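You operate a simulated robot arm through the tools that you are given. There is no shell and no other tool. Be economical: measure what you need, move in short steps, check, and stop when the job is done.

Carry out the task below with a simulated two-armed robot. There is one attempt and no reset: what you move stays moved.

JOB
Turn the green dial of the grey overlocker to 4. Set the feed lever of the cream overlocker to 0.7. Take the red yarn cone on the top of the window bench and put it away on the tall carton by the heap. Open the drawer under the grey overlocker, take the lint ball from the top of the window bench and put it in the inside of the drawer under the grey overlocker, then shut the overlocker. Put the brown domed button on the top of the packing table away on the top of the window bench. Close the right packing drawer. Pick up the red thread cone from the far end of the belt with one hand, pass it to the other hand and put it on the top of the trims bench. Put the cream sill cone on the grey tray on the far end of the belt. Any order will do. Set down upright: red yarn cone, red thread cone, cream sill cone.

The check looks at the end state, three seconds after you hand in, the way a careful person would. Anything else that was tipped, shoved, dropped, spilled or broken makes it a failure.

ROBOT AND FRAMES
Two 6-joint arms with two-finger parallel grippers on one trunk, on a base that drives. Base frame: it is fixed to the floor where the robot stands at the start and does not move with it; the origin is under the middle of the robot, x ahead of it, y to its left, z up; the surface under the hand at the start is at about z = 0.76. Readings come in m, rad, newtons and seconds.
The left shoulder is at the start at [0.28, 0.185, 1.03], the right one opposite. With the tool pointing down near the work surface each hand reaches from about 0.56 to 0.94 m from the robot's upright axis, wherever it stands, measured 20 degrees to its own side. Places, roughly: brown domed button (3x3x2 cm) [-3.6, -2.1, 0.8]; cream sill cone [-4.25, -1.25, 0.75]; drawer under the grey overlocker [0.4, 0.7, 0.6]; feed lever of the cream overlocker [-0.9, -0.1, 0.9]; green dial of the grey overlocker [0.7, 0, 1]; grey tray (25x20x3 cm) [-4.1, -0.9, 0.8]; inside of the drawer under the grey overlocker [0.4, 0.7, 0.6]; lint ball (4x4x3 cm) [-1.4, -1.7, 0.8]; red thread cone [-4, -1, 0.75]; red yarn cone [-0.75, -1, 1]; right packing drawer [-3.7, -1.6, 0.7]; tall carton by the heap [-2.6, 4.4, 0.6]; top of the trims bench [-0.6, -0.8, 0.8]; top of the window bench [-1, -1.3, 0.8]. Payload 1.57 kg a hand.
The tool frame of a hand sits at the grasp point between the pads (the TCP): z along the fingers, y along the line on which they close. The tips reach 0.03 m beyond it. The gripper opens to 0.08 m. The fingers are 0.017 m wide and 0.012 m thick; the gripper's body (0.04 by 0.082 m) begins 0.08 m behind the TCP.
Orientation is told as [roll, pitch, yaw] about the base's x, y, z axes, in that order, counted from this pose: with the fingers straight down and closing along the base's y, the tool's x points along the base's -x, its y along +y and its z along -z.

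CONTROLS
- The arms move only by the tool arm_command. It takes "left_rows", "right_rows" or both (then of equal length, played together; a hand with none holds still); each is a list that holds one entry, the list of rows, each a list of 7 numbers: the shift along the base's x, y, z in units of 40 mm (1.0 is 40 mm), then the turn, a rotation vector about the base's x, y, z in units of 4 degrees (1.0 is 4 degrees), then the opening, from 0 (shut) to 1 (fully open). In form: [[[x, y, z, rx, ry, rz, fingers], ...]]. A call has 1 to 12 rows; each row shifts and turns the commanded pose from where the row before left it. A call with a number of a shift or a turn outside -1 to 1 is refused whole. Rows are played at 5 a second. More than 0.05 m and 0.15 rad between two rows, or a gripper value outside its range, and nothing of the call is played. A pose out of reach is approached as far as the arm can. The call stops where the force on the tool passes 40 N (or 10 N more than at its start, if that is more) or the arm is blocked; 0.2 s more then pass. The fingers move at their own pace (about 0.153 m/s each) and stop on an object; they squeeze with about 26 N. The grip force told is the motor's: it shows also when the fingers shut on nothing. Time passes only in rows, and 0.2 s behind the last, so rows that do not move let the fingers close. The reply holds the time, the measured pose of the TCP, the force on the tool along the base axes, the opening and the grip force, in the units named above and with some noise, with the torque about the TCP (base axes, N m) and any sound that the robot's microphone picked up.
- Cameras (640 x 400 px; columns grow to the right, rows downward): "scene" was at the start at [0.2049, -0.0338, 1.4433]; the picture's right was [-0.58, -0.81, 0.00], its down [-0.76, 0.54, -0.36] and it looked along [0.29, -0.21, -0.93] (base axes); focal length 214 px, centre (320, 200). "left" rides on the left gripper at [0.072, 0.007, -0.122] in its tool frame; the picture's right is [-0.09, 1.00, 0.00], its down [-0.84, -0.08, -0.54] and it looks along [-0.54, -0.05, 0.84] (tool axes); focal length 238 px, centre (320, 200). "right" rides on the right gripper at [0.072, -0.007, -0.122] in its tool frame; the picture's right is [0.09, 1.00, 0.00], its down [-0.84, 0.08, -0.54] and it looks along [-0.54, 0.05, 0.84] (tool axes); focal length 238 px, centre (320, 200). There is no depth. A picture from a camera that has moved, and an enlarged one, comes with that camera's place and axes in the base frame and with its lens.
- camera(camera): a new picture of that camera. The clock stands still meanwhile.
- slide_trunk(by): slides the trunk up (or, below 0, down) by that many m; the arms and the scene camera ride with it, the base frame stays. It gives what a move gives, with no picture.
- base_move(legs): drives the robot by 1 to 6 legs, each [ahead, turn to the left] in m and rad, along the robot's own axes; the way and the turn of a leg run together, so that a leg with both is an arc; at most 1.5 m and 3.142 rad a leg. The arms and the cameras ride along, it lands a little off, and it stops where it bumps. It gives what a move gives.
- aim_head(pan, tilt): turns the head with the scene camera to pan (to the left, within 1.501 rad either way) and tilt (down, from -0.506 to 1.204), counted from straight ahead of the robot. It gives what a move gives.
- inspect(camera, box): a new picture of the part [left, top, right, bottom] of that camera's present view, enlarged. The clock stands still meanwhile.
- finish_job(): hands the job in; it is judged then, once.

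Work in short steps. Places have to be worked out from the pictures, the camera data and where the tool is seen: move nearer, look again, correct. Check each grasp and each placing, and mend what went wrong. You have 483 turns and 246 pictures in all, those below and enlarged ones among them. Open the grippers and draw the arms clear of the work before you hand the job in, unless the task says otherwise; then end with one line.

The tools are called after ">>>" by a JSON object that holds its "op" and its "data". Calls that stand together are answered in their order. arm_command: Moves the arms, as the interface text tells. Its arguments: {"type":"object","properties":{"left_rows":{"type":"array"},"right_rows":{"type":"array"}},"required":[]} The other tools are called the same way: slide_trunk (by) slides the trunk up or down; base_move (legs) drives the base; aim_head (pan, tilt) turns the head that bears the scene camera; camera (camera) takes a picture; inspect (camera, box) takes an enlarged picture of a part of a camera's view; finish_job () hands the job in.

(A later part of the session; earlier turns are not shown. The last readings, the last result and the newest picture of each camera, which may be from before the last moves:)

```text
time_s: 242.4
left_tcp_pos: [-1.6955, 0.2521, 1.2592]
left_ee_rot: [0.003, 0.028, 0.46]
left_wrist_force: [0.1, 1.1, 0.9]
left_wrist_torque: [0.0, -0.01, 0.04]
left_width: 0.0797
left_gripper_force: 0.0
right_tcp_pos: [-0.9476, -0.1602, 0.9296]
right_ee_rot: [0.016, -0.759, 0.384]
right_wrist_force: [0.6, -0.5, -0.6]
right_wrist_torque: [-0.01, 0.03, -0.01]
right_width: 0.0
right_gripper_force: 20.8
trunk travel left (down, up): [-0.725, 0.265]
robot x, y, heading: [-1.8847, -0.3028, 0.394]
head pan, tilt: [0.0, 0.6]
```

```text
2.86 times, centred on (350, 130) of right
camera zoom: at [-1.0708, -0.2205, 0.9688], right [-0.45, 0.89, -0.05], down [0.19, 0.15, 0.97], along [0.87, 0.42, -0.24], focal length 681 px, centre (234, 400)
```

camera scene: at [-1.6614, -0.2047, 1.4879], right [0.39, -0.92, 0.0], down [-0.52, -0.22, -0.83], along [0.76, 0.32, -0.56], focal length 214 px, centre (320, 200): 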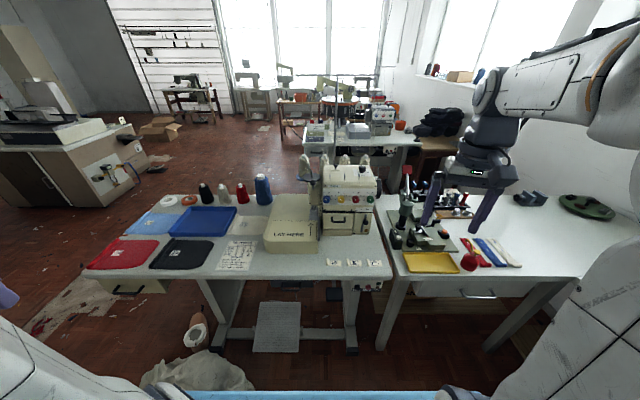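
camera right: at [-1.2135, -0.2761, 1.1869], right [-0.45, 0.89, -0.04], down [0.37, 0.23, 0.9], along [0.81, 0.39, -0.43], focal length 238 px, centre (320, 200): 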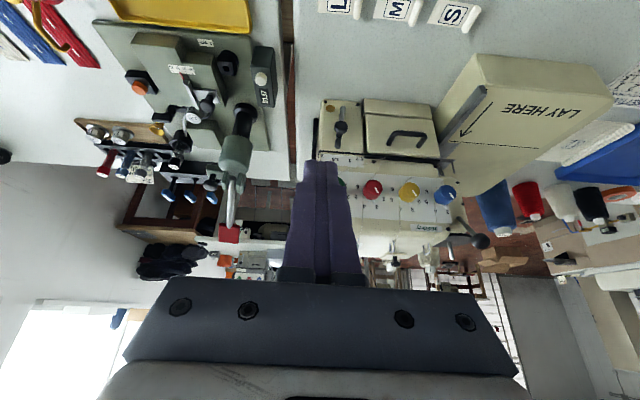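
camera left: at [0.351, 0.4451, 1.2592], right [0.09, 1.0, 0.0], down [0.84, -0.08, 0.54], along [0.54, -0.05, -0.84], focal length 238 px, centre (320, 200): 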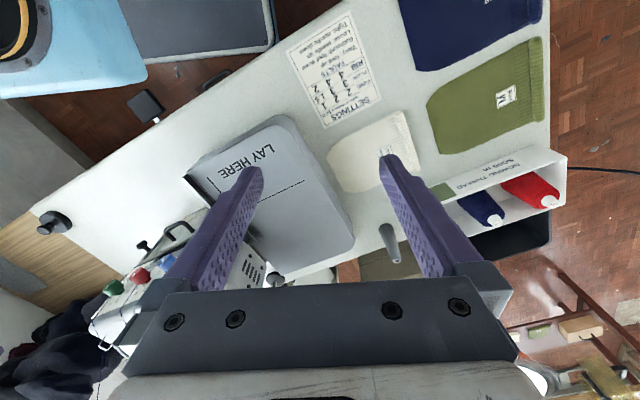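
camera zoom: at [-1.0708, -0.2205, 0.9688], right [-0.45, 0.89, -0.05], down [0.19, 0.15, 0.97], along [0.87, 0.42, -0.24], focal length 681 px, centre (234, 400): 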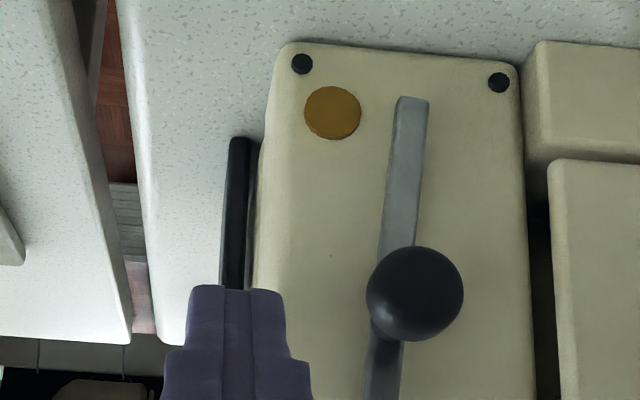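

Depth now matches. I push left 30 mm (about 9 mm of knob travel) and check.

>>> {"op": "arm_command", "data": {"right_rows": [[[-0.1, 0.23, 0, 0, 0, 0, 0], [-0.1, 0.23, 0, 0, 0, 0, 0], [-0.1, 0.23, 0, 0, 0, 0, 0]]]}}

>>> {"op": "inspect", "data": {"camera": "right", "box": [250, 60, 450, 200]}}

```text
time_s: 243.2
left_tcp_pos: [-1.6945, 0.253, 1.2594]
left_ee_rot: [0.001, 0.027, 0.459]
left_wrist_force: [-0.4, -0.6, 0.7]
left_wrist_torque: [0.0, 0.02, 0.0]
left_width: 0.0802
left_gripper_force: 0.0
right_tcp_pos: [-0.9612, -0.1319, 0.9295]
right_ee_rot: [0.017, -0.76, 0.385]
right_wrist_force: [-0.3, 0.1, 0.0]
right_wrist_torque: [0.01, -0.01, -0.02]
right_width: 0.0
right_gripper_force: 21.5
trunk travel left (down, up): [-0.725, 0.265]
robot x, y, heading: [-1.8916, -0.3014, 0.401]
head pan, tilt: [0.0, 0.6]
```

```text
2.86 times, centred on (350, 130) of right
camera zoom: at [-1.0826, -0.1926, 0.9687], right [-0.45, 0.89, -0.05], down [0.19, 0.15, 0.97], along [0.87, 0.42, -0.24], focal length 681 px, centre (234, 400)
```

zoom: 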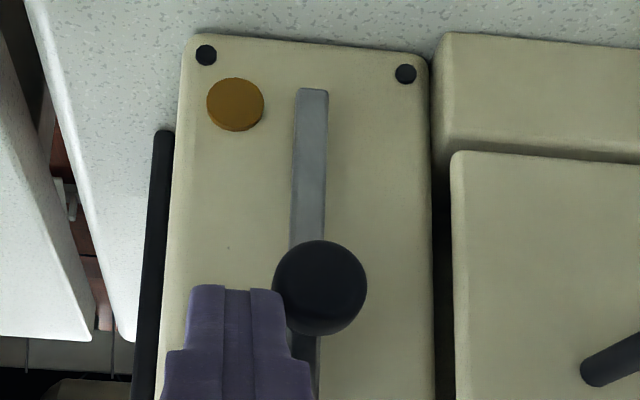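

The lever is swinging. I push about 10 mm more.

>>> {"op": "arm_command", "data": {"right_rows": [[[-0.05, 0.115, 0, 0, 0, 0, 0], [-0.05, 0.115, 0, 0, 0, 0, 0]]]}}

>>> {"op": "inspect", "data": {"camera": "right", "box": [250, 60, 450, 200]}}

>>> {"op": "inspect", "data": {"camera": "scene", "box": [310, 155, 400, 245]}}

```text
time_s: 243.8
left_tcp_pos: [-1.6955, 0.2531, 1.2583]
left_ee_rot: [0.004, 0.027, 0.458]
left_wrist_force: [0.5, -0.4, 0.0]
left_wrist_torque: [0.01, 0.0, -0.01]
left_width: 0.0805
left_gripper_force: 0.0
right_tcp_pos: [-0.9635, -0.1235, 0.9302]
right_ee_rot: [0.02, -0.758, 0.384]
right_wrist_force: [-0.5, -0.2, -0.2]
right_wrist_torque: [-0.03, 0.01, -0.01]
right_width: 0.0001
right_gripper_force: 21.3
trunk travel left (down, up): [-0.725, 0.265]
robot x, y, heading: [-1.8874, -0.3013, 0.396]
head pan, tilt: [0.0, 0.6]
```

```text
2.86 times, centred on (350, 130) of right
camera zoom: at [-1.0858, -0.184, 0.9689], right [-0.45, 0.89, -0.05], down [0.19, 0.15, 0.97], along [0.87, 0.42, -0.24], focal length 681 px, centre (234, 400)
```

zoom: 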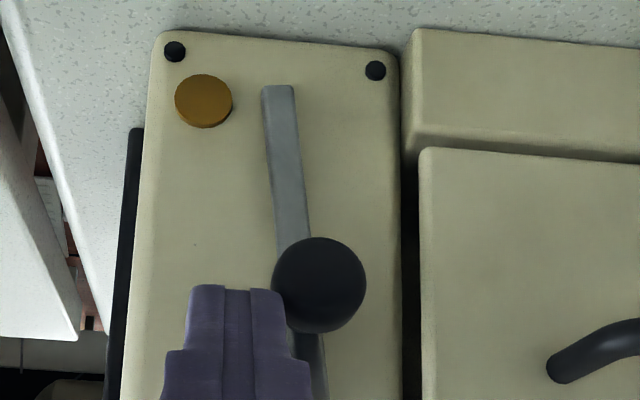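

```text
4.44 times, centred on (355, 200) of scene
camera zoom: at [-1.6614, -0.2048, 1.4879], right [0.39, -0.92, 0.0], down [-0.52, -0.22, -0.83], along [0.76, 0.32, -0.56], focal length 953 px, centre (164, 200)
```

zoom: 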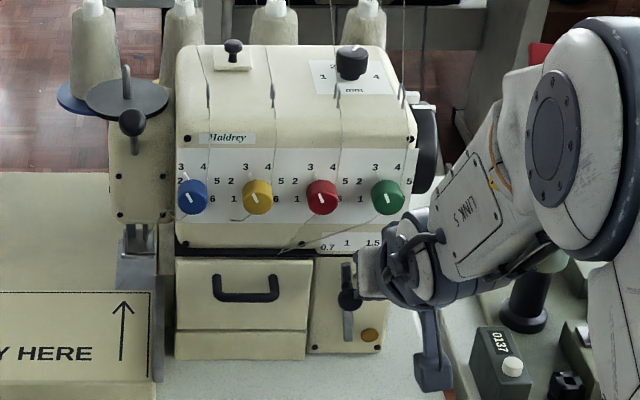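

The lever now points at 1. About 12 mm more push should bring 0.7.

>>> {"op": "arm_command", "data": {"right_rows": [[[-0.06, 0.14, 0, 0, 0, 0, 0], [-0.06, 0.14, 0, 0, 0, 0, 0]]]}}

>>> {"op": "inspect", "data": {"camera": "scene", "box": [340, 190, 400, 245]}}

```text
time_s: 244.4
left_tcp_pos: [-1.6952, 0.2527, 1.259]
left_ee_rot: [0.004, 0.028, 0.459]
left_wrist_force: [0.3, 0.7, 0.0]
left_wrist_torque: [-0.03, 0.02, 0.0]
left_width: 0.0798
left_gripper_force: 0.1
right_tcp_pos: [-0.9645, -0.1143, 0.9297]
right_ee_rot: [0.028, -0.755, 0.386]
right_wrist_force: [0.6, 0.1, 0.4]
right_wrist_torque: [0.0, -0.01, 0.03]
right_width: 0.0
right_gripper_force: 21.3
right hand out of reach, approached as far as the arm can: row 2
trunk travel left (down, up): [-0.725, 0.265]
robot x, y, heading: [-1.8914, -0.3022, 0.398]
head pan, tilt: [0.0, 0.6]
```

```text
7.27 times, centred on (370, 218) of scene
camera zoom: at [-1.6614, -0.2047, 1.4879], right [0.39, -0.92, 0.0], down [-0.52, -0.22, -0.83], along [0.76, 0.32, -0.56], focal length 1560 px, centre (-44, 73)
```

zoom: 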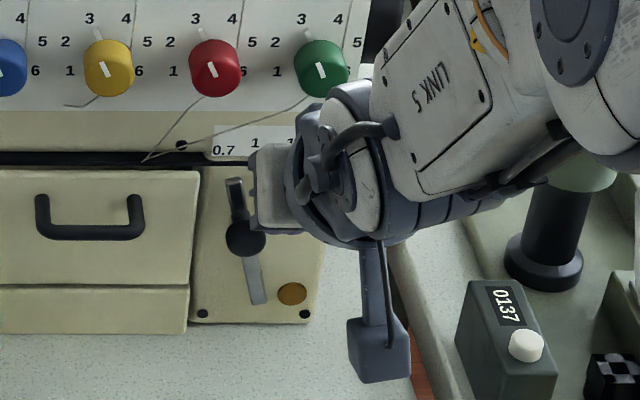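

The bar points at about 0.73. One slight nudge more.

>>> {"op": "arm_command", "data": {"right_rows": [[[-0.04, 0.08, 0, 0, 0, 0, 0], [0, 0, 0, 0, 0, 0, 0]]]}}

>>> {"op": "inspect", "data": {"camera": "scene", "box": [340, 190, 400, 245]}}

```text
time_s: 245.0
left_tcp_pos: [-1.695, 0.2525, 1.2587]
left_ee_rot: [0.003, 0.028, 0.459]
left_wrist_force: [-0.6, 0.1, -0.2]
left_wrist_torque: [0.01, 0.02, 0.02]
left_width: 0.0803
left_gripper_force: 0.1
right_tcp_pos: [-0.9653, -0.1147, 0.9337]
right_ee_rot: [0.028, -0.755, 0.384]
right_wrist_force: [0.2, 0.3, -0.2]
right_wrist_torque: [0.03, -0.01, -0.02]
right_width: 0.0003
right_gripper_force: 21.4
trunk travel left (down, up): [-0.725, 0.265]
robot x, y, heading: [-1.8967, -0.2971, 0.405]
head pan, tilt: [0.0, 0.6]
```

```text
7.27 times, centred on (370, 218) of scene
camera zoom: at [-1.6614, -0.2048, 1.4879], right [0.39, -0.92, 0.0], down [-0.52, -0.22, -0.83], along [0.76, 0.32, -0.56], focal length 1560 px, centre (-44, 73)
```

zoom: 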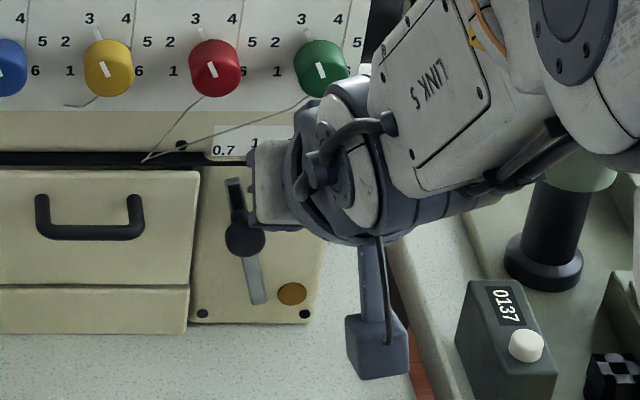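

I retract the hand to the right and back, then read the lever from the hand camera.

>>> {"op": "arm_command", "data": {"right_rows": [[[0.2, -0.5, 0, 0, 0, 0, 0], [0.0, -0.5, 0.2, 0, 0, 0, 0], [-0.6, -0.2, 0.5, 0, 0, 0, 0], [-0.6, -0.2, 0.5, 0, 0, 0, 0], [-0.6, -0.2, 0.3, 0, 0, 0, 0]]]}}

>>> {"op": "inspect", "data": {"camera": "right", "box": [290, 60, 440, 160]}}

```text
time_s: 246.2
left_tcp_pos: [-1.6943, 0.2537, 1.2588]
left_ee_rot: [0.004, 0.027, 0.458]
left_wrist_force: [-0.7, 0.1, -0.4]
left_wrist_torque: [0.0, 0.02, -0.01]
left_width: 0.0798
left_gripper_force: 0.1
right_tcp_pos: [-1.031, -0.1763, 0.9911]
right_ee_rot: [0.018, -0.758, 0.385]
right_wrist_force: [0.3, -0.2, 0.1]
right_wrist_torque: [0.04, -0.01, 0.01]
right_width: 0.0
right_gripper_force: 21.6
trunk travel left (down, up): [-0.725, 0.265]
robot x, y, heading: [-1.8933, -0.2998, 0.399]
head pan, tilt: [0.0, 0.6]
```

```text
4.00 times, centred on (365, 110) of right
camera zoom: at [-1.154, -0.236, 1.0307], right [-0.44, 0.89, -0.05], down [0.19, 0.15, 0.97], along [0.88, 0.42, -0.24], focal length 953 px, centre (140, 560)
```

zoom: 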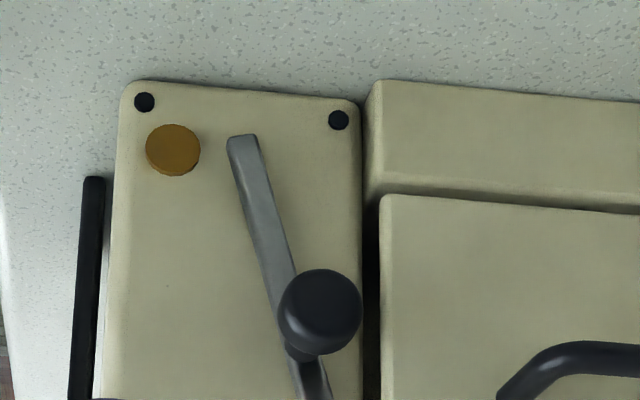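

>>> {"op": "inspect", "data": {"camera": "right", "box": [290, 80, 440, 190]}}

```text
3.64 times, centred on (365, 135) of right
camera zoom: at [-1.154, -0.236, 1.0307], right [-0.44, 0.89, -0.05], down [0.19, 0.15, 0.97], along [0.88, 0.42, -0.24], focal length 867 px, centre (156, 436)
```

zoom: 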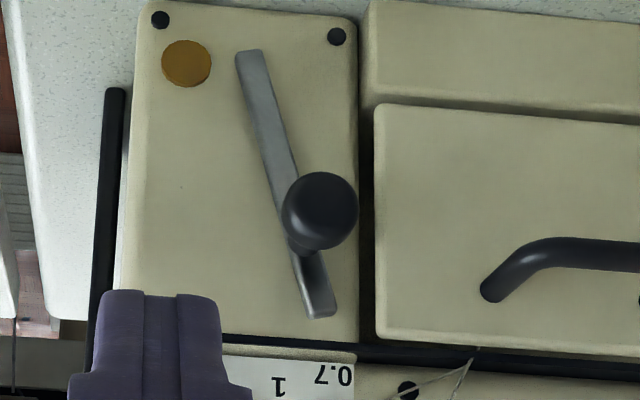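

The lever points exactly at 0.7. I raise the right hand and return it to pointing down.

>>> {"op": "arm_command", "data": {"right_rows": [[[-0.5, -0.2, 0.7, -0.39, 0.92, 0, 0.5], [-0.5, -0.2, 0.7, -0.39, 0.92, 0, 1], [-0.5, -0.2, 0.7, -0.39, 0.92, 0, 1], [-0.3, -0.2, 0.7, -0.39, 0.92, 0, 1], [-0.2, -0.1, 0.7, -0.39, 0.92, 0, 1], [-0.2, -0.1, 0.7, -0.39, 0.92, 0, 1], [-0.2, -0.1, 0.7, -0.39, 0.92, 0, 1], [-0.2, -0.1, 0.7, -0.39, 0.92, 0, 1], [0, 0, 0, -0.39, 0.92, 0, 1], [0, 0, 0, -0.39, 0.92, 0, 1], [0, 0, 0, -0.32, 0.77, 0, 1]]]}}

>>> {"op": "aim_head", "data": {"pan": -1.3, "tilt": 0.5}}

>>> {"op": "camera", "data": {"camera": "scene"}}

```text
time_s: 248.6
left_tcp_pos: [-1.6952, 0.2537, 1.26]
left_ee_rot: [0.005, 0.03, 0.459]
left_wrist_force: [-0.4, -0.8, -0.1]
left_wrist_torque: [0.0, 0.01, -0.05]
left_width: 0.0801
left_gripper_force: 0.1
right_tcp_pos: [-1.115, -0.2049, 1.1857]
right_ee_rot: [0.039, -0.06, 0.39]
right_wrist_force: [-0.2, -0.1, -0.6]
right_wrist_torque: [0.0, 0.0, -0.01]
right_width: 0.0802
right_gripper_force: 0.1
right hand out of reach, approached as far as the arm can: row 1, 2, 3
trunk travel left (down, up): [-0.725, 0.265]
robot x, y, heading: [-1.8933, -0.2996, 0.397]
head pan, tilt: [0.0, 0.6]
```

```text
time_s: 250.1
left_tcp_pos: [-1.6946, 0.2532, 1.2582]
left_ee_rot: [0.003, 0.029, 0.459]
left_wrist_force: [0.6, 0.5, 0.1]
left_wrist_torque: [0.0, -0.02, -0.03]
left_width: 0.0803
left_gripper_force: 0.0
right_tcp_pos: [-1.1145, -0.2039, 1.1844]
right_ee_rot: [0.037, -0.061, 0.387]
right_wrist_force: [0.9, 0.4, 0.1]
right_wrist_torque: [0.0, 0.0, -0.02]
right_width: 0.08
right_gripper_force: 0.0
trunk travel left (down, up): [-0.725, 0.265]
robot x, y, heading: [-1.8875, -0.3014, 0.4]
head pan, tilt: [-1.3, 0.499]
```

```text
162 pictures are left
camera scene: at [-1.6864, -0.3104, 1.497], right [-0.78, -0.62, 0.0], down [-0.3, 0.38, -0.88], along [0.54, -0.69, -0.48], focal length 214 px, centre (320, 200)
```

scene: 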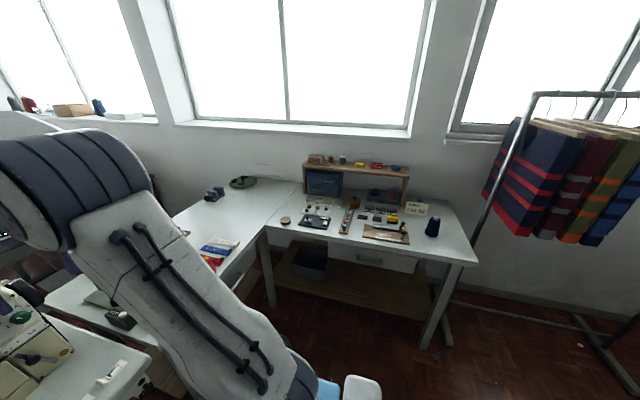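

I zoom in on the right end of the window bench, where the lint ball should be.

>>> {"op": "inspect", "data": {"camera": "scene", "box": [290, 145, 460, 255]}}

```text
3.64 times, centred on (375, 200) of scene
camera zoom: at [-1.6864, -0.3104, 1.497], right [-0.78, -0.62, 0.0], down [-0.3, 0.38, -0.88], along [0.54, -0.69, -0.48], focal length 780 px, centre (120, 200)
```

zoom: 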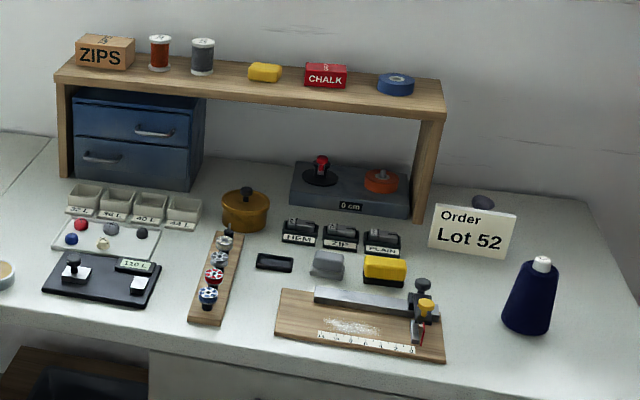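

The lint ball lies behind the "Order Lot 52" sign at about (-1.44, -1.70). I retract the hand and drive to face the window bench there.

>>> {"op": "arm_command", "data": {"right_rows": [[[-0.9, -0.2, 0.6, 0, 0.86, 0, 1], [-0.9, -0.2, 0.6, -0.5, 0, 0, 1], [-0.9, -0.2, 0.6, 0, 0, 0, 1]]]}}

>>> {"op": "base_move", "data": {"legs": [[0, -1.37], [0.5, 0], [0, -0.2]]}}

>>> {"op": "aim_head", "data": {"pan": -0.2, "tilt": 0.6}}

>>> {"op": "camera", "data": {"camera": "scene"}}

```text
time_s: 250.9
left_tcp_pos: [-1.6946, 0.2539, 1.2591]
left_ee_rot: [0.003, 0.028, 0.458]
left_wrist_force: [-0.1, 0.0, 0.8]
left_wrist_torque: [0.0, -0.01, -0.04]
left_width: 0.08
left_gripper_force: 0.2
right_tcp_pos: [-1.224, -0.2277, 1.2573]
right_ee_rot: [0.028, 0.008, 0.389]
right_wrist_force: [-0.4, -1.1, -0.2]
right_wrist_torque: [-0.03, -0.01, -0.03]
right_width: 0.0801
right_gripper_force: 0.0
trunk travel left (down, up): [-0.725, 0.265]
robot x, y, heading: [-1.8928, -0.2976, 0.396]
head pan, tilt: [-1.3, 0.499]
```

```text
time_s: 258.0
left_tcp_pos: [-1.058, -0.9089, 1.2585]
left_ee_rot: [0.003, 0.028, -1.117]
left_wrist_force: [-0.1, -0.3, -0.3]
left_wrist_torque: [-0.04, 0.0, 0.01]
left_width: 0.0799
left_gripper_force: 0.0
right_tcp_pos: [-1.5407, -1.3794, 1.2573]
right_ee_rot: [0.028, 0.008, -1.187]
right_wrist_force: [0.1, -0.2, 0.0]
right_wrist_torque: [0.06, 0.0, 0.01]
right_width: 0.0798
right_gripper_force: 0.1
trunk travel left (down, up): [-0.725, 0.265]
robot x, y, heading: [-1.6094, -0.7113, -1.177]
head pan, tilt: [-1.3, 0.499]
```

```text
time_s: 259.3
left_tcp_pos: [-1.0584, -0.9092, 1.2589]
left_ee_rot: [0.002, 0.028, -1.116]
left_wrist_force: [-0.1, -0.4, 0.4]
left_wrist_torque: [-0.03, 0.01, 0.01]
left_width: 0.0799
left_gripper_force: 0.0
right_tcp_pos: [-1.5405, -1.3803, 1.2575]
right_ee_rot: [0.028, 0.007, -1.188]
right_wrist_force: [-0.2, -0.4, -0.8]
right_wrist_torque: [0.01, -0.01, -0.03]
right_width: 0.08
right_gripper_force: 0.1
trunk travel left (down, up): [-0.725, 0.265]
robot x, y, heading: [-1.608, -0.7111, -1.176]
head pan, tilt: [-0.201, 0.6]
```

```text
160 pictures are left
camera scene: at [-1.533, -0.9485, 1.4879], right [-0.98, -0.19, 0.0], down [-0.11, 0.55, -0.83], along [0.16, -0.81, -0.56], focal length 214 px, centre (320, 200)
```

scene: 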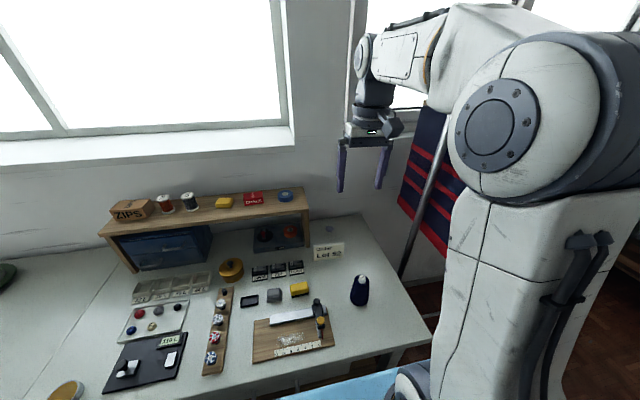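

The lint ball is at about (-1.433, -1.70). I nudge the base forward 8 cm and view from the right hand.

>>> {"op": "base_move", "data": {"legs": [[0.08, 0]]}}

>>> {"op": "camera", "data": {"camera": "right"}}

```text
time_s: 260.4
left_tcp_pos: [-1.0262, -0.9832, 1.259]
left_ee_rot: [0.004, 0.028, -1.114]
left_wrist_force: [-0.2, 0.1, -0.4]
left_wrist_torque: [-0.03, 0.01, -0.01]
left_width: 0.0797
left_gripper_force: 0.0
right_tcp_pos: [-1.5108, -1.4531, 1.2577]
right_ee_rot: [0.029, 0.008, -1.187]
right_wrist_force: [0.4, -0.3, -0.3]
right_wrist_torque: [0.01, 0.02, -0.01]
right_width: 0.0804
right_gripper_force: 0.0
trunk travel left (down, up): [-0.725, 0.265]
robot x, y, heading: [-1.5799, -0.786, -1.175]
head pan, tilt: [-0.201, 0.6]
```

```text
159 pictures are left
camera right: at [-1.5456, -1.3926, 1.3799], right [0.89, 0.46, 0.03], down [0.37, -0.76, 0.54], along [0.27, -0.47, -0.84], focal length 238 px, centre (320, 200)
```

right: 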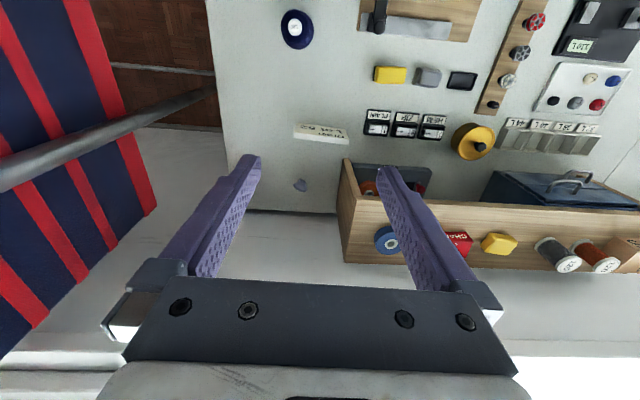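

Lint ball confirmed at (-1.434, -1.694), roughly 0.1 m from the wall and 0.12 m from the shelf leg. I move over it with a 16° tilt.

>>> {"op": "arm_command", "data": {"right_rows": [[[0.275, -0.86, -0.5, -0.927, -0.375, 0, 1], [0.275, -0.86, -0.5, -0.927, -0.375, 0, 1], [0.275, -0.86, -0.5, -0.927, -0.375, 0, 1], [0.275, -0.86, -0.5, -0.927, -0.375, 0, 1], [0.275, -0.86, -0.5, 0, 0, 0, 1], [0.275, -0.86, -0.5, 0, 0, 0, 1], [0.275, -0.7, -0.5, 0, 0, 0, 1]]]}}

>>> {"op": "camera", "data": {"camera": "right"}}

```text
time_s: 262.0
left_tcp_pos: [-1.027, -0.9831, 1.259]
left_ee_rot: [0.003, 0.028, -1.114]
left_wrist_force: [-0.1, 1.0, 0.2]
left_wrist_torque: [-0.01, -0.02, 0.0]
left_width: 0.0799
left_gripper_force: 0.0
right_tcp_pos: [-1.4321, -1.6879, 1.1167]
right_ee_rot: [0.028, -0.27, -1.187]
right_wrist_force: [-0.2, -0.7, 0.1]
right_wrist_torque: [0.0, 0.0, 0.01]
right_width: 0.0798
right_gripper_force: 0.0
trunk travel left (down, up): [-0.725, 0.265]
robot x, y, heading: [-1.5818, -0.7852, -1.171]
head pan, tilt: [-0.201, 0.6]
```

```text
158 pictures are left
camera right: at [-1.48, -1.5996, 1.2147], right [0.89, 0.46, 0.0], down [0.31, -0.59, 0.75], along [0.35, -0.66, -0.66], focal length 238 px, centre (320, 200)
```

right: 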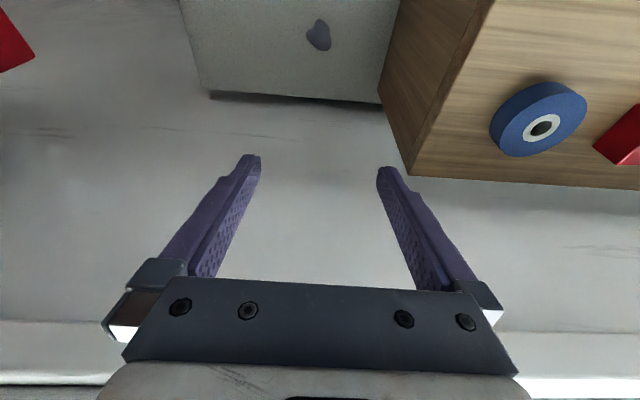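

The lint ball is right below. I descend to z 0.90.

>>> {"op": "arm_command", "data": {"right_rows": [[[0, 0, -0.9, 0, 0, 0, 1], [0, 0, -0.9, 0, 0, 0, 1], [0, 0, -0.9, 0, 0, 0, 1], [0, 0, -0.9, 0, 0, 0, 1], [0, 0, -0.9, 0, 0, 0, 1], [0, 0, -0.9, 0, 0, 0, 1]]]}}

>>> {"op": "camera", "data": {"camera": "right"}}

```text
time_s: 263.4
left_tcp_pos: [-1.0279, -0.9839, 1.2597]
left_ee_rot: [0.005, 0.028, -1.113]
left_wrist_force: [0.0, 0.0, 0.1]
left_wrist_torque: [-0.03, 0.01, 0.04]
left_width: 0.0802
left_gripper_force: 0.0
right_tcp_pos: [-1.4332, -1.6886, 0.9017]
right_ee_rot: [0.027, -0.272, -1.186]
right_wrist_force: [0.0, 0.1, -0.7]
right_wrist_torque: [0.04, -0.01, -0.03]
right_width: 0.08
right_gripper_force: 0.1
trunk travel left (down, up): [-0.725, 0.265]
robot x, y, heading: [-1.5784, -0.7892, -1.178]
head pan, tilt: [-0.201, 0.6]
```

```text
157 pictures are left
camera right: at [-1.4803, -1.599, 0.9987], right [0.89, 0.46, 0.0], down [0.31, -0.59, 0.75], along [0.35, -0.66, -0.66], focal length 238 px, centre (320, 200)
```

right: 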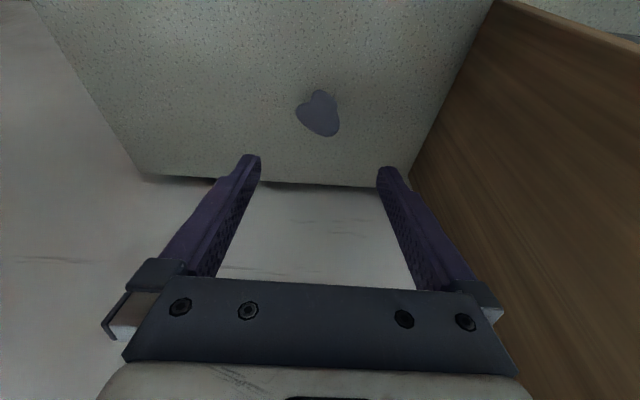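

Aligned. I lower to just above the bench, watching the force.

>>> {"op": "arm_command", "data": {"right_rows": [[[0, 0, -0.7, 0, 0, 0, 1], [0, 0, -0.6, 0, 0, 0, 1], [0, 0, -0.3, 0, 0, 0, 1], [0, 0, -0.2, 0, 0, 0, 1]]]}}

>>> {"op": "camera", "data": {"camera": "right"}}

```text
time_s: 264.4
left_tcp_pos: [-1.0271, -0.9823, 1.2585]
left_ee_rot: [0.003, 0.028, -1.114]
left_wrist_force: [0.0, 0.3, 0.0]
left_wrist_torque: [-0.01, 0.01, -0.02]
left_width: 0.0801
left_gripper_force: 0.0
right_tcp_pos: [-1.433, -1.6894, 0.8321]
right_ee_rot: [0.027, -0.273, -1.187]
right_wrist_force: [-4.3, 9.8, 18.9]
right_wrist_torque: [0.05, 0.88, -0.37]
right_width: 0.0793
right_gripper_force: 0.0
trunk travel left (down, up): [-0.725, 0.265]
robot x, y, heading: [-1.5794, -0.788, -1.178]
head pan, tilt: [-0.201, 0.6]
```

```text
156 pictures are left
camera right: at [-1.4805, -1.5984, 0.93], right [0.89, 0.46, 0.0], down [0.3, -0.59, 0.75], along [0.35, -0.67, -0.66], focal length 238 px, centre (320, 200)
```

right: 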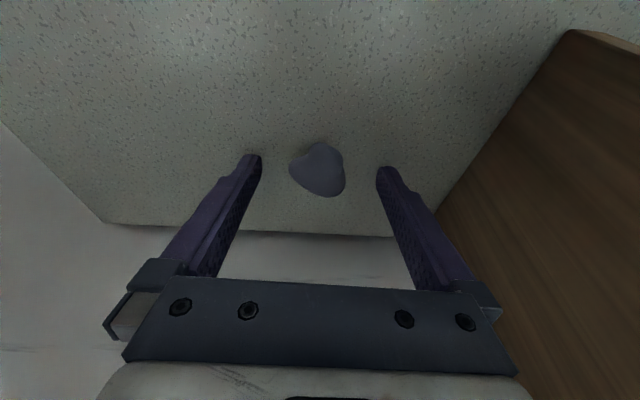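

The tips touch the bench (surface z ≈ 0.80). I rise 3 mm and close on the lint ball.

>>> {"op": "arm_command", "data": {"right_rows": [[[0, 0, 0.1, 0, 0, 0, 1], [0, 0, 0, 0, 0, 0, 0.2], [0, 0, 0, 0, 0, 0, 0.2], [0, 0, 0, 0, 0, 0, 0.2]]]}}

>>> {"op": "arm_command", "data": {"right_rows": [[[0, 0, 0.4, 0, 0, 0, 0.2], [0, 0, 0.7, 0, 0, 0, 0.2]]]}}

>>> {"op": "camera", "data": {"camera": "right"}}

```text
time_s: 265.4
left_tcp_pos: [-1.0272, -0.9824, 1.2582]
left_ee_rot: [0.002, 0.029, -1.113]
left_wrist_force: [-1.0, 0.6, 0.4]
left_wrist_torque: [0.0, 0.02, -0.02]
left_width: 0.0801
left_gripper_force: 0.2
right_tcp_pos: [-1.4333, -1.6883, 0.8327]
right_ee_rot: [0.028, -0.273, -1.187]
right_wrist_force: [-0.2, 0.7, 0.7]
right_wrist_torque: [0.0, -0.01, 0.01]
right_width: 0.0221
right_gripper_force: 26.4
trunk travel left (down, up): [-0.725, 0.265]
robot x, y, heading: [-1.5782, -0.7845, -1.172]
head pan, tilt: [-0.201, 0.6]
```

```text
time_s: 266.0
left_tcp_pos: [-1.0271, -0.9836, 1.2597]
left_ee_rot: [0.003, 0.029, -1.114]
left_wrist_force: [0.7, -0.5, 0.3]
left_wrist_torque: [-0.01, 0.0, 0.01]
left_width: 0.0801
left_gripper_force: 0.0
right_tcp_pos: [-1.4325, -1.6872, 0.8771]
right_ee_rot: [0.027, -0.271, -1.185]
right_wrist_force: [-0.1, -0.1, -0.4]
right_wrist_torque: [0.0, 0.0, 0.01]
right_width: 0.0218
right_gripper_force: 26.0
trunk travel left (down, up): [-0.725, 0.265]
robot x, y, heading: [-1.5823, -0.785, -1.174]
head pan, tilt: [-0.201, 0.6]
```

```text
155 pictures are left
camera right: at [-1.4809, -1.5983, 0.9754], right [0.89, 0.46, 0.0], down [0.31, -0.59, 0.75], along [0.35, -0.66, -0.66], focal length 238 px, centre (320, 200)
```

right: 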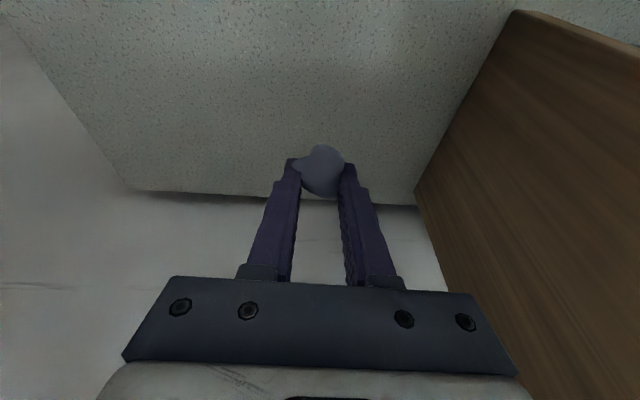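

The lint ball is held. I raise the hand and retract toward the robot.

>>> {"op": "arm_command", "data": {"right_rows": [[[0, 0, 0.9, 0, 0, 0, 0.15], [0, 0, 0.9, 0, 0, 0, 0.15], [0, 0, 0.9, 0, 0, 0, 0.15], [0, 0, 0.9, 0, 0, 0, 0.15], [-0.2, 0.5, 0.9, 0, 0, 0, 0.15], [-0.2, 0.6, 0.9, 0, 0, 0, 0.15], [-0.2, 0.6, 0.9, 0, 0, 0, 0.15], [-0.2, 0.7, 0.9, 0.9, 0.37, 0, 0.15], [-0.2, 0.7, 0.9, 0.9, 0.37, 0, 0.15], [-0.2, 0.7, 0.5, 0.9, 0.37, 0, 0.15], [-0.2, 0.7, 0.3, 0.9, 0.37, 0, 0.15], [-0.2, 0.7, 0, 0, 0, 0, 0.15]]]}}

>>> {"op": "base_move", "data": {"legs": [[-0.55, 0], [0, 0.15]]}}

>>> {"op": "inspect", "data": {"camera": "right", "box": [240, 110, 400, 210]}}

```text
time_s: 268.6
left_tcp_pos: [-1.0268, -0.9834, 1.2584]
left_ee_rot: [0.003, 0.027, -1.114]
left_wrist_force: [0.6, -0.3, -0.2]
left_wrist_torque: [0.02, 0.01, -0.01]
left_width: 0.0798
left_gripper_force: 0.0
right_tcp_pos: [-1.4962, -1.4805, 1.2347]
right_ee_rot: [0.026, 0.0, -1.184]
right_wrist_force: [0.0, -0.1, -0.1]
right_wrist_torque: [0.05, -0.01, 0.02]
right_width: 0.0239
right_gripper_force: 26.1
trunk travel left (down, up): [-0.725, 0.265]
robot x, y, heading: [-1.5813, -0.7843, -1.175]
head pan, tilt: [-0.201, 0.6]
```

```text
time_s: 272.4
left_tcp_pos: [-1.2124, -0.3972, 1.2585]
left_ee_rot: [0.003, 0.029, -0.97]
left_wrist_force: [-0.5, 0.4, 0.3]
left_wrist_torque: [0.0, 0.0, -0.01]
left_width: 0.08
left_gripper_force: 0.2
right_tcp_pos: [-1.6065, -0.956, 1.2348]
right_ee_rot: [0.025, -0.002, -1.041]
right_wrist_force: [0.1, 0.8, 0.3]
right_wrist_torque: [0.01, 0.01, -0.03]
right_width: 0.0258
right_gripper_force: 26.2
trunk travel left (down, up): [-0.725, 0.265]
robot x, y, heading: [-1.789, -0.2817, -1.028]
head pan, tilt: [-0.201, 0.6]
```

```text
4.00 times, centred on (320, 160) of right
camera zoom: at [-1.6512, -0.9006, 1.3557], right [0.81, 0.58, 0.03], down [0.48, -0.69, 0.54], along [0.33, -0.43, -0.84], focal length 953 px, centre (320, 360)
```

zoom: 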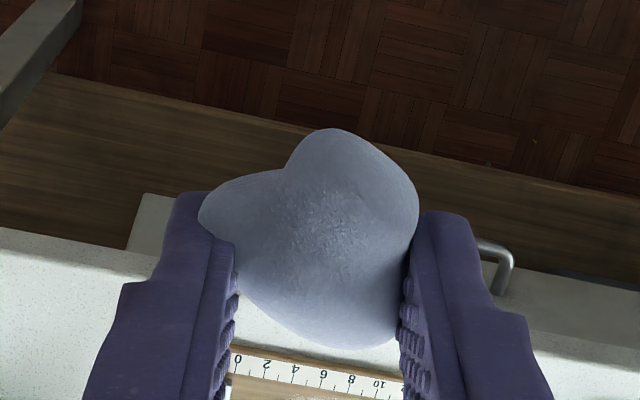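

The opening is creeping wider; I let a moment pass with a gentler target to see whether the lint is stable.

>>> {"op": "arm_command", "data": {"right_rows": [[[0, 0, 0, 0, 0, 0, 0.29], [0, 0, 0, 0, 0, 0, 0.29], [0, 0, 0, 0, 0, 0, 0.29], [0, 0, 0, 0, 0, 0, 0.29]]]}}

>>> {"op": "inspect", "data": {"camera": "right", "box": [240, 110, 400, 210]}}

```text
time_s: 273.4
left_tcp_pos: [-1.213, -0.3966, 1.2587]
left_ee_rot: [0.003, 0.029, -0.97]
left_wrist_force: [0.1, 0.4, 0.1]
left_wrist_torque: [-0.01, 0.01, -0.02]
left_width: 0.0799
left_gripper_force: 0.2
right_tcp_pos: [-1.6063, -0.956, 1.2329]
right_ee_rot: [0.026, 0.0, -1.041]
right_wrist_force: [0.0, 0.4, -0.2]
right_wrist_torque: [0.0, 0.0, -0.04]
right_width: 0.0256
right_gripper_force: 26.0
trunk travel left (down, up): [-0.725, 0.265]
robot x, y, heading: [-1.789, -0.2858, -1.034]
head pan, tilt: [-0.201, 0.6]
```

```text
4.00 times, centred on (320, 160) of right
camera zoom: at [-1.651, -0.9004, 1.3557], right [0.81, 0.58, 0.03], down [0.48, -0.69, 0.54], along [0.33, -0.43, -0.84], focal length 953 px, centre (320, 360)
```

zoom: 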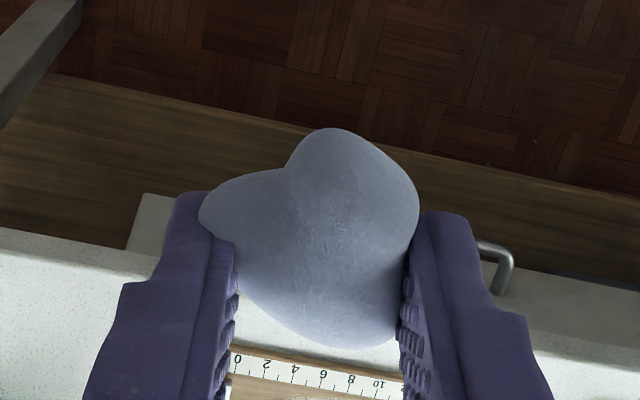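

Stable. I reverse out of the L, along the way I came in.

>>> {"op": "base_move", "data": {"legs": [[-0.5, 0], [0, -0.49], [-1.35, 0], [0, 1.55], [1.1, 0]]}}

>>> {"op": "aim_head", "data": {"pan": -0.3, "tilt": 0.5}}

>>> {"op": "camera", "data": {"camera": "scene"}}

```text
time_s: 293.1
left_tcp_pos: [-0.6362, 1.9909, 1.2587]
left_ee_rot: [0.004, 0.031, 0.094]
left_wrist_force: [0.2, -0.1, -0.2]
left_wrist_torque: [0.02, 0.01, -0.03]
left_width: 0.0798
left_gripper_force: 0.0
right_tcp_pos: [-0.3371, 1.3766, 1.2336]
right_ee_rot: [0.027, -0.001, 0.022]
right_wrist_force: [-0.4, 0.4, 0.7]
right_wrist_torque: [-0.03, -0.04, 0.02]
right_width: 0.025
right_gripper_force: 26.6
trunk travel left (down, up): [-0.725, 0.265]
robot x, y, heading: [-1.0158, 1.5454, 0.033]
head pan, tilt: [-0.201, 0.6]
```

```text
time_s: 293.8
left_tcp_pos: [-0.6349, 1.9929, 1.2595]
left_ee_rot: [0.003, 0.027, 0.094]
left_wrist_force: [0.1, 0.8, 0.5]
left_wrist_torque: [0.02, 0.0, -0.03]
left_width: 0.0801
left_gripper_force: 0.0
right_tcp_pos: [-0.3372, 1.3764, 1.2338]
right_ee_rot: [0.026, 0.0, 0.022]
right_wrist_force: [-0.3, -0.3, 0.4]
right_wrist_torque: [0.0, 0.03, 0.03]
right_width: 0.0247
right_gripper_force: 26.0
trunk travel left (down, up): [-0.725, 0.265]
robot x, y, heading: [-1.019, 1.541, 0.031]
head pan, tilt: [-0.3, 0.499]
```

```text
152 pictures are left
camera scene: at [-0.7675, 1.5239, 1.4969], right [-0.26, -0.96, 0.0], down [-0.46, 0.13, -0.88], along [0.85, -0.23, -0.48], focal length 214 px, centre (320, 200)
```

scene: 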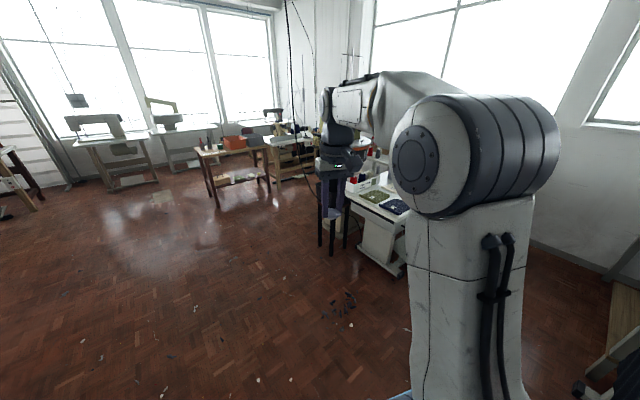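

The drawer front is at the aisle side of the grey bench's left end. I drive to the bench's north end so I can pull the drawer sideways with the left hand.

>>> {"op": "base_move", "data": {"legs": [[0, -0.7], [0.7, 0], [0, -0.33]]}}

>>> {"op": "aim_head", "data": {"pan": 0.35, "tilt": 0.75}}

>>> {"op": "camera", "data": {"camera": "scene"}}

```text
time_s: 300.6
left_tcp_pos: [0.1186, 1.029, 1.2595]
left_ee_rot: [0.004, 0.028, -0.923]
left_wrist_force: [-0.1, -0.4, 0.3]
left_wrist_torque: [-0.01, -0.01, 0.02]
left_width: 0.0799
left_gripper_force: 0.1
right_tcp_pos: [-0.2479, 0.4519, 1.2338]
right_ee_rot: [0.027, 0.0, -0.995]
right_wrist_force: [0.1, 0.2, -0.2]
right_wrist_torque: [-0.02, 0.0, 0.0]
right_width: 0.0246
right_gripper_force: 26.1
trunk travel left (down, up): [-0.725, 0.265]
robot x, y, heading: [-0.4631, 1.1148, -0.986]
head pan, tilt: [-0.3, 0.499]
```

```text
time_s: 301.6
left_tcp_pos: [0.1189, 1.0278, 1.2592]
left_ee_rot: [0.002, 0.027, -0.923]
left_wrist_force: [0.0, -0.4, 0.2]
left_wrist_torque: [0.0, 0.02, 0.0]
left_width: 0.0802
left_gripper_force: 0.0
right_tcp_pos: [-0.2473, 0.4519, 1.2331]
right_ee_rot: [0.027, 0.0, -0.995]
right_wrist_force: [0.7, -0.4, -0.4]
right_wrist_torque: [0.04, 0.0, 0.01]
right_width: 0.0247
right_gripper_force: 26.0
trunk travel left (down, up): [-0.725, 0.265]
robot x, y, heading: [-0.4606, 1.1164, -0.985]
head pan, tilt: [0.351, 0.75]
```

```text
151 pictures are left
camera scene: at [-0.3069, 0.9323, 1.475], right [-0.59, -0.8, 0.0], down [-0.55, 0.41, -0.73], along [0.59, -0.43, -0.68], focal length 214 px, centre (320, 200)
```

scene: 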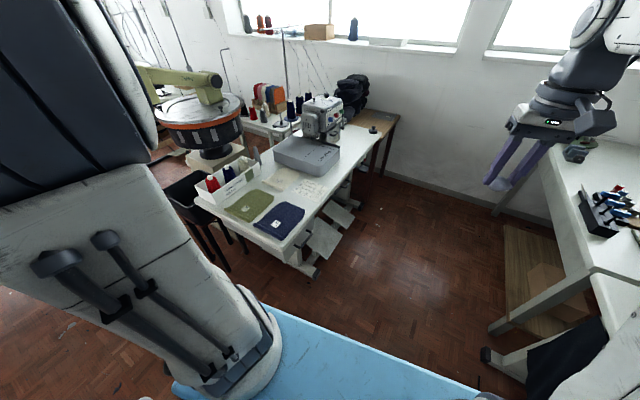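

I zoom in on the near end of the grey bench to find the drawer handle.

>>> {"op": "inspect", "data": {"camera": "scene", "box": [240, 180, 370, 290]}}

>>> {"op": "camera", "data": {"camera": "left"}}

```text
3.64 times, centred on (305, 235) of scene
camera zoom: at [-0.3069, 0.9323, 1.475], right [-0.59, -0.8, 0.0], down [-0.55, 0.41, -0.73], along [0.59, -0.43, -0.68], focal length 780 px, centre (374, 73)
```

zoom: 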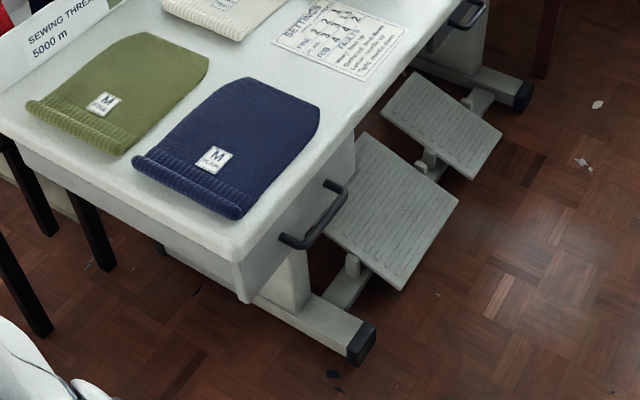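

```text
149 pictures are left
camera left: at [0.0822, 1.0867, 1.3826], right [0.85, 0.53, 0.0], down [0.45, -0.73, 0.52], along [0.27, -0.44, -0.86], focal length 238 px, centre (320, 200)
```

left: 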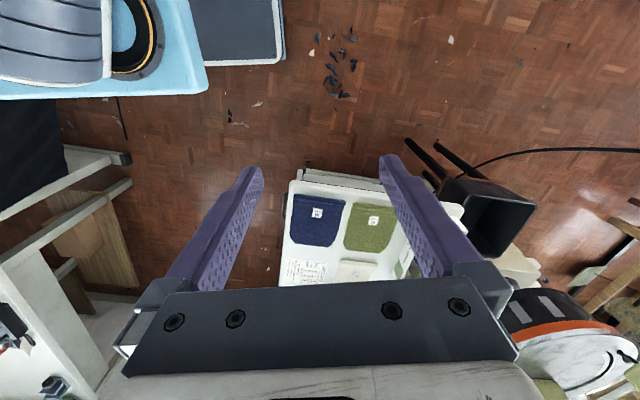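

The U-handle hangs on the drawer front just below the bench edge. I'll hook it from above with closed left fingers, so I turn the left hand to yaw 0.4 while bringing it nearer.

>>> {"op": "arm_command", "data": {"left_rows": [[[-0.1, -0.5, 0, 0, 0, 1, 0], [-0.1, -0.5, 0, 0, 0, 1, 0], [-0.1, -0.5, 0, 0, 0, 1, 0], [-0.1, -0.5, -0.2, 0, 0, 1, 0], [-0.1, -0.5, -0.2, 0, 0, 1, 0], [-0.1, -0.5, -0.2, 0, 0, 1, 0], [-0.1, -0.5, -0.2, 0, 0, 1, 0], [-0.1, -0.5, -0.2, 0, 0, 1, 0], [-0.1, -0.5, -0.2, 0, 0, 1, 0], [-0.1, -0.5, -0.2, 0, 0, 1, 0], [-0.1, -0.5, -0.2, 0, 0, 1, 0], [-0.1, -0.5, -0.2, 0, 0, 1, 0]]]}}

>>> {"op": "arm_command", "data": {"left_rows": [[[0, -0.3, -0.3, 0, 0, 1, 0], [0, -0.3, -0.3, 0, 0, 1, 0], [0, -0.3, -0.3, 0, 0, 1, 0], [0, -0.3, -0.3, 0, 0, 1, 0], [0, 0, -0.3, 0, 0, 1, 0], [0, 0, -0.3, 0, 0, 1, 0], [0, 0, -0.3, 0, 0, 0.9, 0]]]}}

>>> {"op": "camera", "data": {"camera": "left"}}

```text
time_s: 304.2
left_tcp_pos: [0.0707, 0.7875, 1.1874]
left_ee_rot: [0.004, 0.028, -0.084]
left_wrist_force: [0.0, -0.1, -1.0]
left_wrist_torque: [0.0, 0.02, -0.02]
left_width: 0.0001
left_gripper_force: 21.4
right_tcp_pos: [-0.2478, 0.4522, 1.2338]
right_ee_rot: [0.028, 0.0, -0.996]
right_wrist_force: [-0.2, 0.0, -0.2]
right_wrist_torque: [-0.01, 0.0, 0.0]
right_width: 0.0247
right_gripper_force: 25.7
trunk travel left (down, up): [-0.725, 0.265]
robot x, y, heading: [-0.4612, 1.1155, -0.983]
head pan, tilt: [0.351, 0.75]
```

```text
time_s: 305.8
left_tcp_pos: [0.0699, 0.7406, 1.1023]
left_ee_rot: [0.004, 0.027, 0.397]
left_wrist_force: [0.9, 0.7, 0.7]
left_wrist_torque: [-0.02, 0.02, -0.01]
left_width: 0.0
left_gripper_force: 21.0
right_tcp_pos: [-0.2464, 0.4513, 1.2341]
right_ee_rot: [0.025, 0.0, -0.995]
right_wrist_force: [-0.6, -0.2, 0.8]
right_wrist_torque: [0.02, 0.02, 0.02]
right_width: 0.0243
right_gripper_force: 26.4
trunk travel left (down, up): [-0.725, 0.265]
robot x, y, heading: [-0.4624, 1.1155, -0.987]
head pan, tilt: [0.351, 0.75]
```

```text
148 pictures are left
camera left: at [0.0048, 0.7197, 1.2263], right [-0.3, 0.95, 0.0], down [0.82, 0.26, 0.52], along [0.49, 0.16, -0.86], focal length 238 px, centre (320, 200)
```

left: 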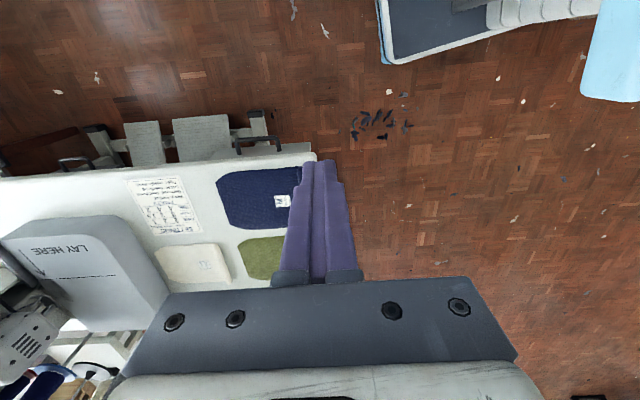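

Triangulated handle bar: (0.215, 0.636, 0.665). I zoom in on it.

>>> {"op": "inspect", "data": {"camera": "left", "box": [210, 110, 330, 190]}}

```text
5.00 times, centred on (270, 150) of left
camera zoom: at [0.0048, 0.7197, 1.2263], right [-0.3, 0.95, 0.0], down [0.82, 0.26, 0.52], along [0.49, 0.16, -0.86], focal length 1192 px, centre (570, 450)
```

zoom: 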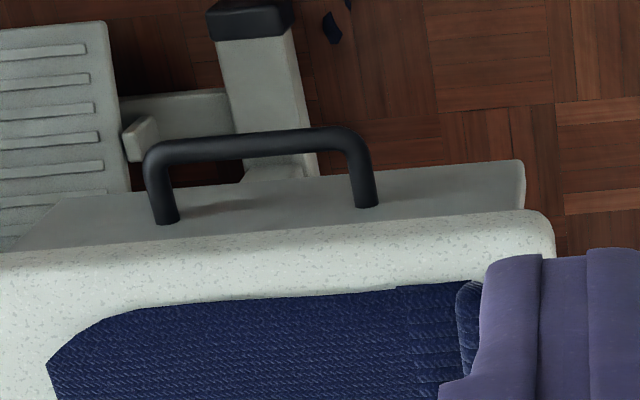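

The gap behind the bar is about 3 cm. I tilt the left hand 20° and move to a stand-off point along the insertion line.

>>> {"op": "arm_command", "data": {"left_rows": [[[0.317, -0.567, -0.8, 0.39, -0.92, 0, 0], [0.317, -0.567, -0.8, 0.39, -0.92, 0, 0], [0.317, -0.567, -0.8, 0.39, -0.92, 0, 0], [0.317, -0.567, -0.8, 0.39, -0.92, 0, 0], [0.317, -0.567, -0.8, 0.39, -0.92, 0, 0], [0.317, -0.567, -0.8, 0, 0.0, 0, 0]]]}}

>>> {"op": "camera", "data": {"camera": "left"}}

```text
time_s: 307.2
left_tcp_pos: [0.1465, 0.6039, 0.9099]
left_ee_rot: [0.005, -0.322, 0.395]
left_wrist_force: [1.1, -0.5, 0.8]
left_wrist_torque: [0.01, 0.01, 0.01]
left_width: 0.0001
left_gripper_force: 21.5
right_tcp_pos: [-0.2471, 0.4509, 1.2337]
right_ee_rot: [0.025, 0.0, -0.995]
right_wrist_force: [-0.6, 0.2, -1.1]
right_wrist_torque: [0.01, -0.03, -0.03]
right_width: 0.0245
right_gripper_force: 26.4
trunk travel left (down, up): [-0.725, 0.265]
robot x, y, heading: [-0.4627, 1.1154, -0.987]
head pan, tilt: [0.351, 0.75]
```

```text
146 pictures are left
camera left: at [0.0462, 0.5686, 1.0033], right [-0.31, 0.95, 0.03], down [0.61, 0.17, 0.78], along [0.74, 0.26, -0.63], focal length 238 px, centre (320, 200)
```

left: 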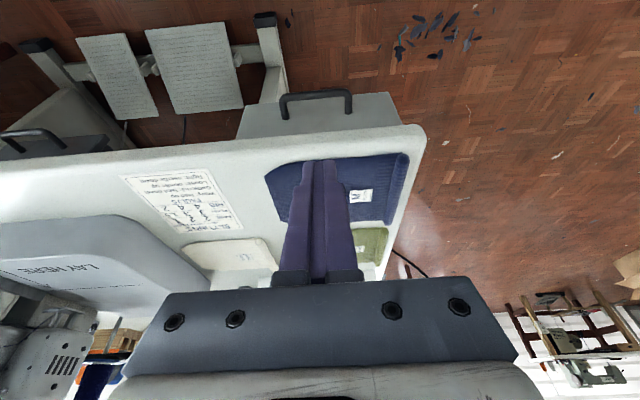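

Aligned on the handle. I advance along the insertion line most of the way and look.

>>> {"op": "arm_command", "data": {"left_rows": [[[0.3, 0.124, -0.94, 0, 0, 0, 0], [0.3, 0.124, -0.94, 0, 0, 0, 0], [0.3, 0.124, -0.94, 0, 0, 0, 0], [0.3, 0.124, -0.94, 0, 0, 0, 0]]]}}

>>> {"op": "camera", "data": {"camera": "left"}}

```text
time_s: 308.2
left_tcp_pos: [0.1949, 0.6247, 0.7594]
left_ee_rot: [0.005, -0.321, 0.396]
left_wrist_force: [-0.3, 0.5, 0.1]
left_wrist_torque: [0.02, 0.02, -0.03]
left_width: 0.0
left_gripper_force: 21.3
right_tcp_pos: [-0.2482, 0.4516, 1.2337]
right_ee_rot: [0.026, 0.0, -0.996]
right_wrist_force: [0.7, -0.6, -0.6]
right_wrist_torque: [0.0, -0.01, -0.01]
right_width: 0.0244
right_gripper_force: 26.3
trunk travel left (down, up): [-0.725, 0.265]
robot x, y, heading: [-0.4607, 1.1191, -0.983]
head pan, tilt: [0.351, 0.75]
```

```text
145 pictures are left
camera left: at [0.0939, 0.5894, 0.8532], right [-0.31, 0.95, 0.03], down [0.61, 0.17, 0.78], along [0.73, 0.26, -0.63], focal length 238 px, centre (320, 200)
```

left: 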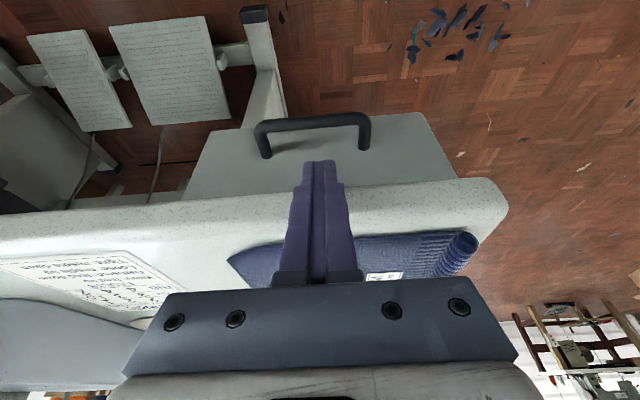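

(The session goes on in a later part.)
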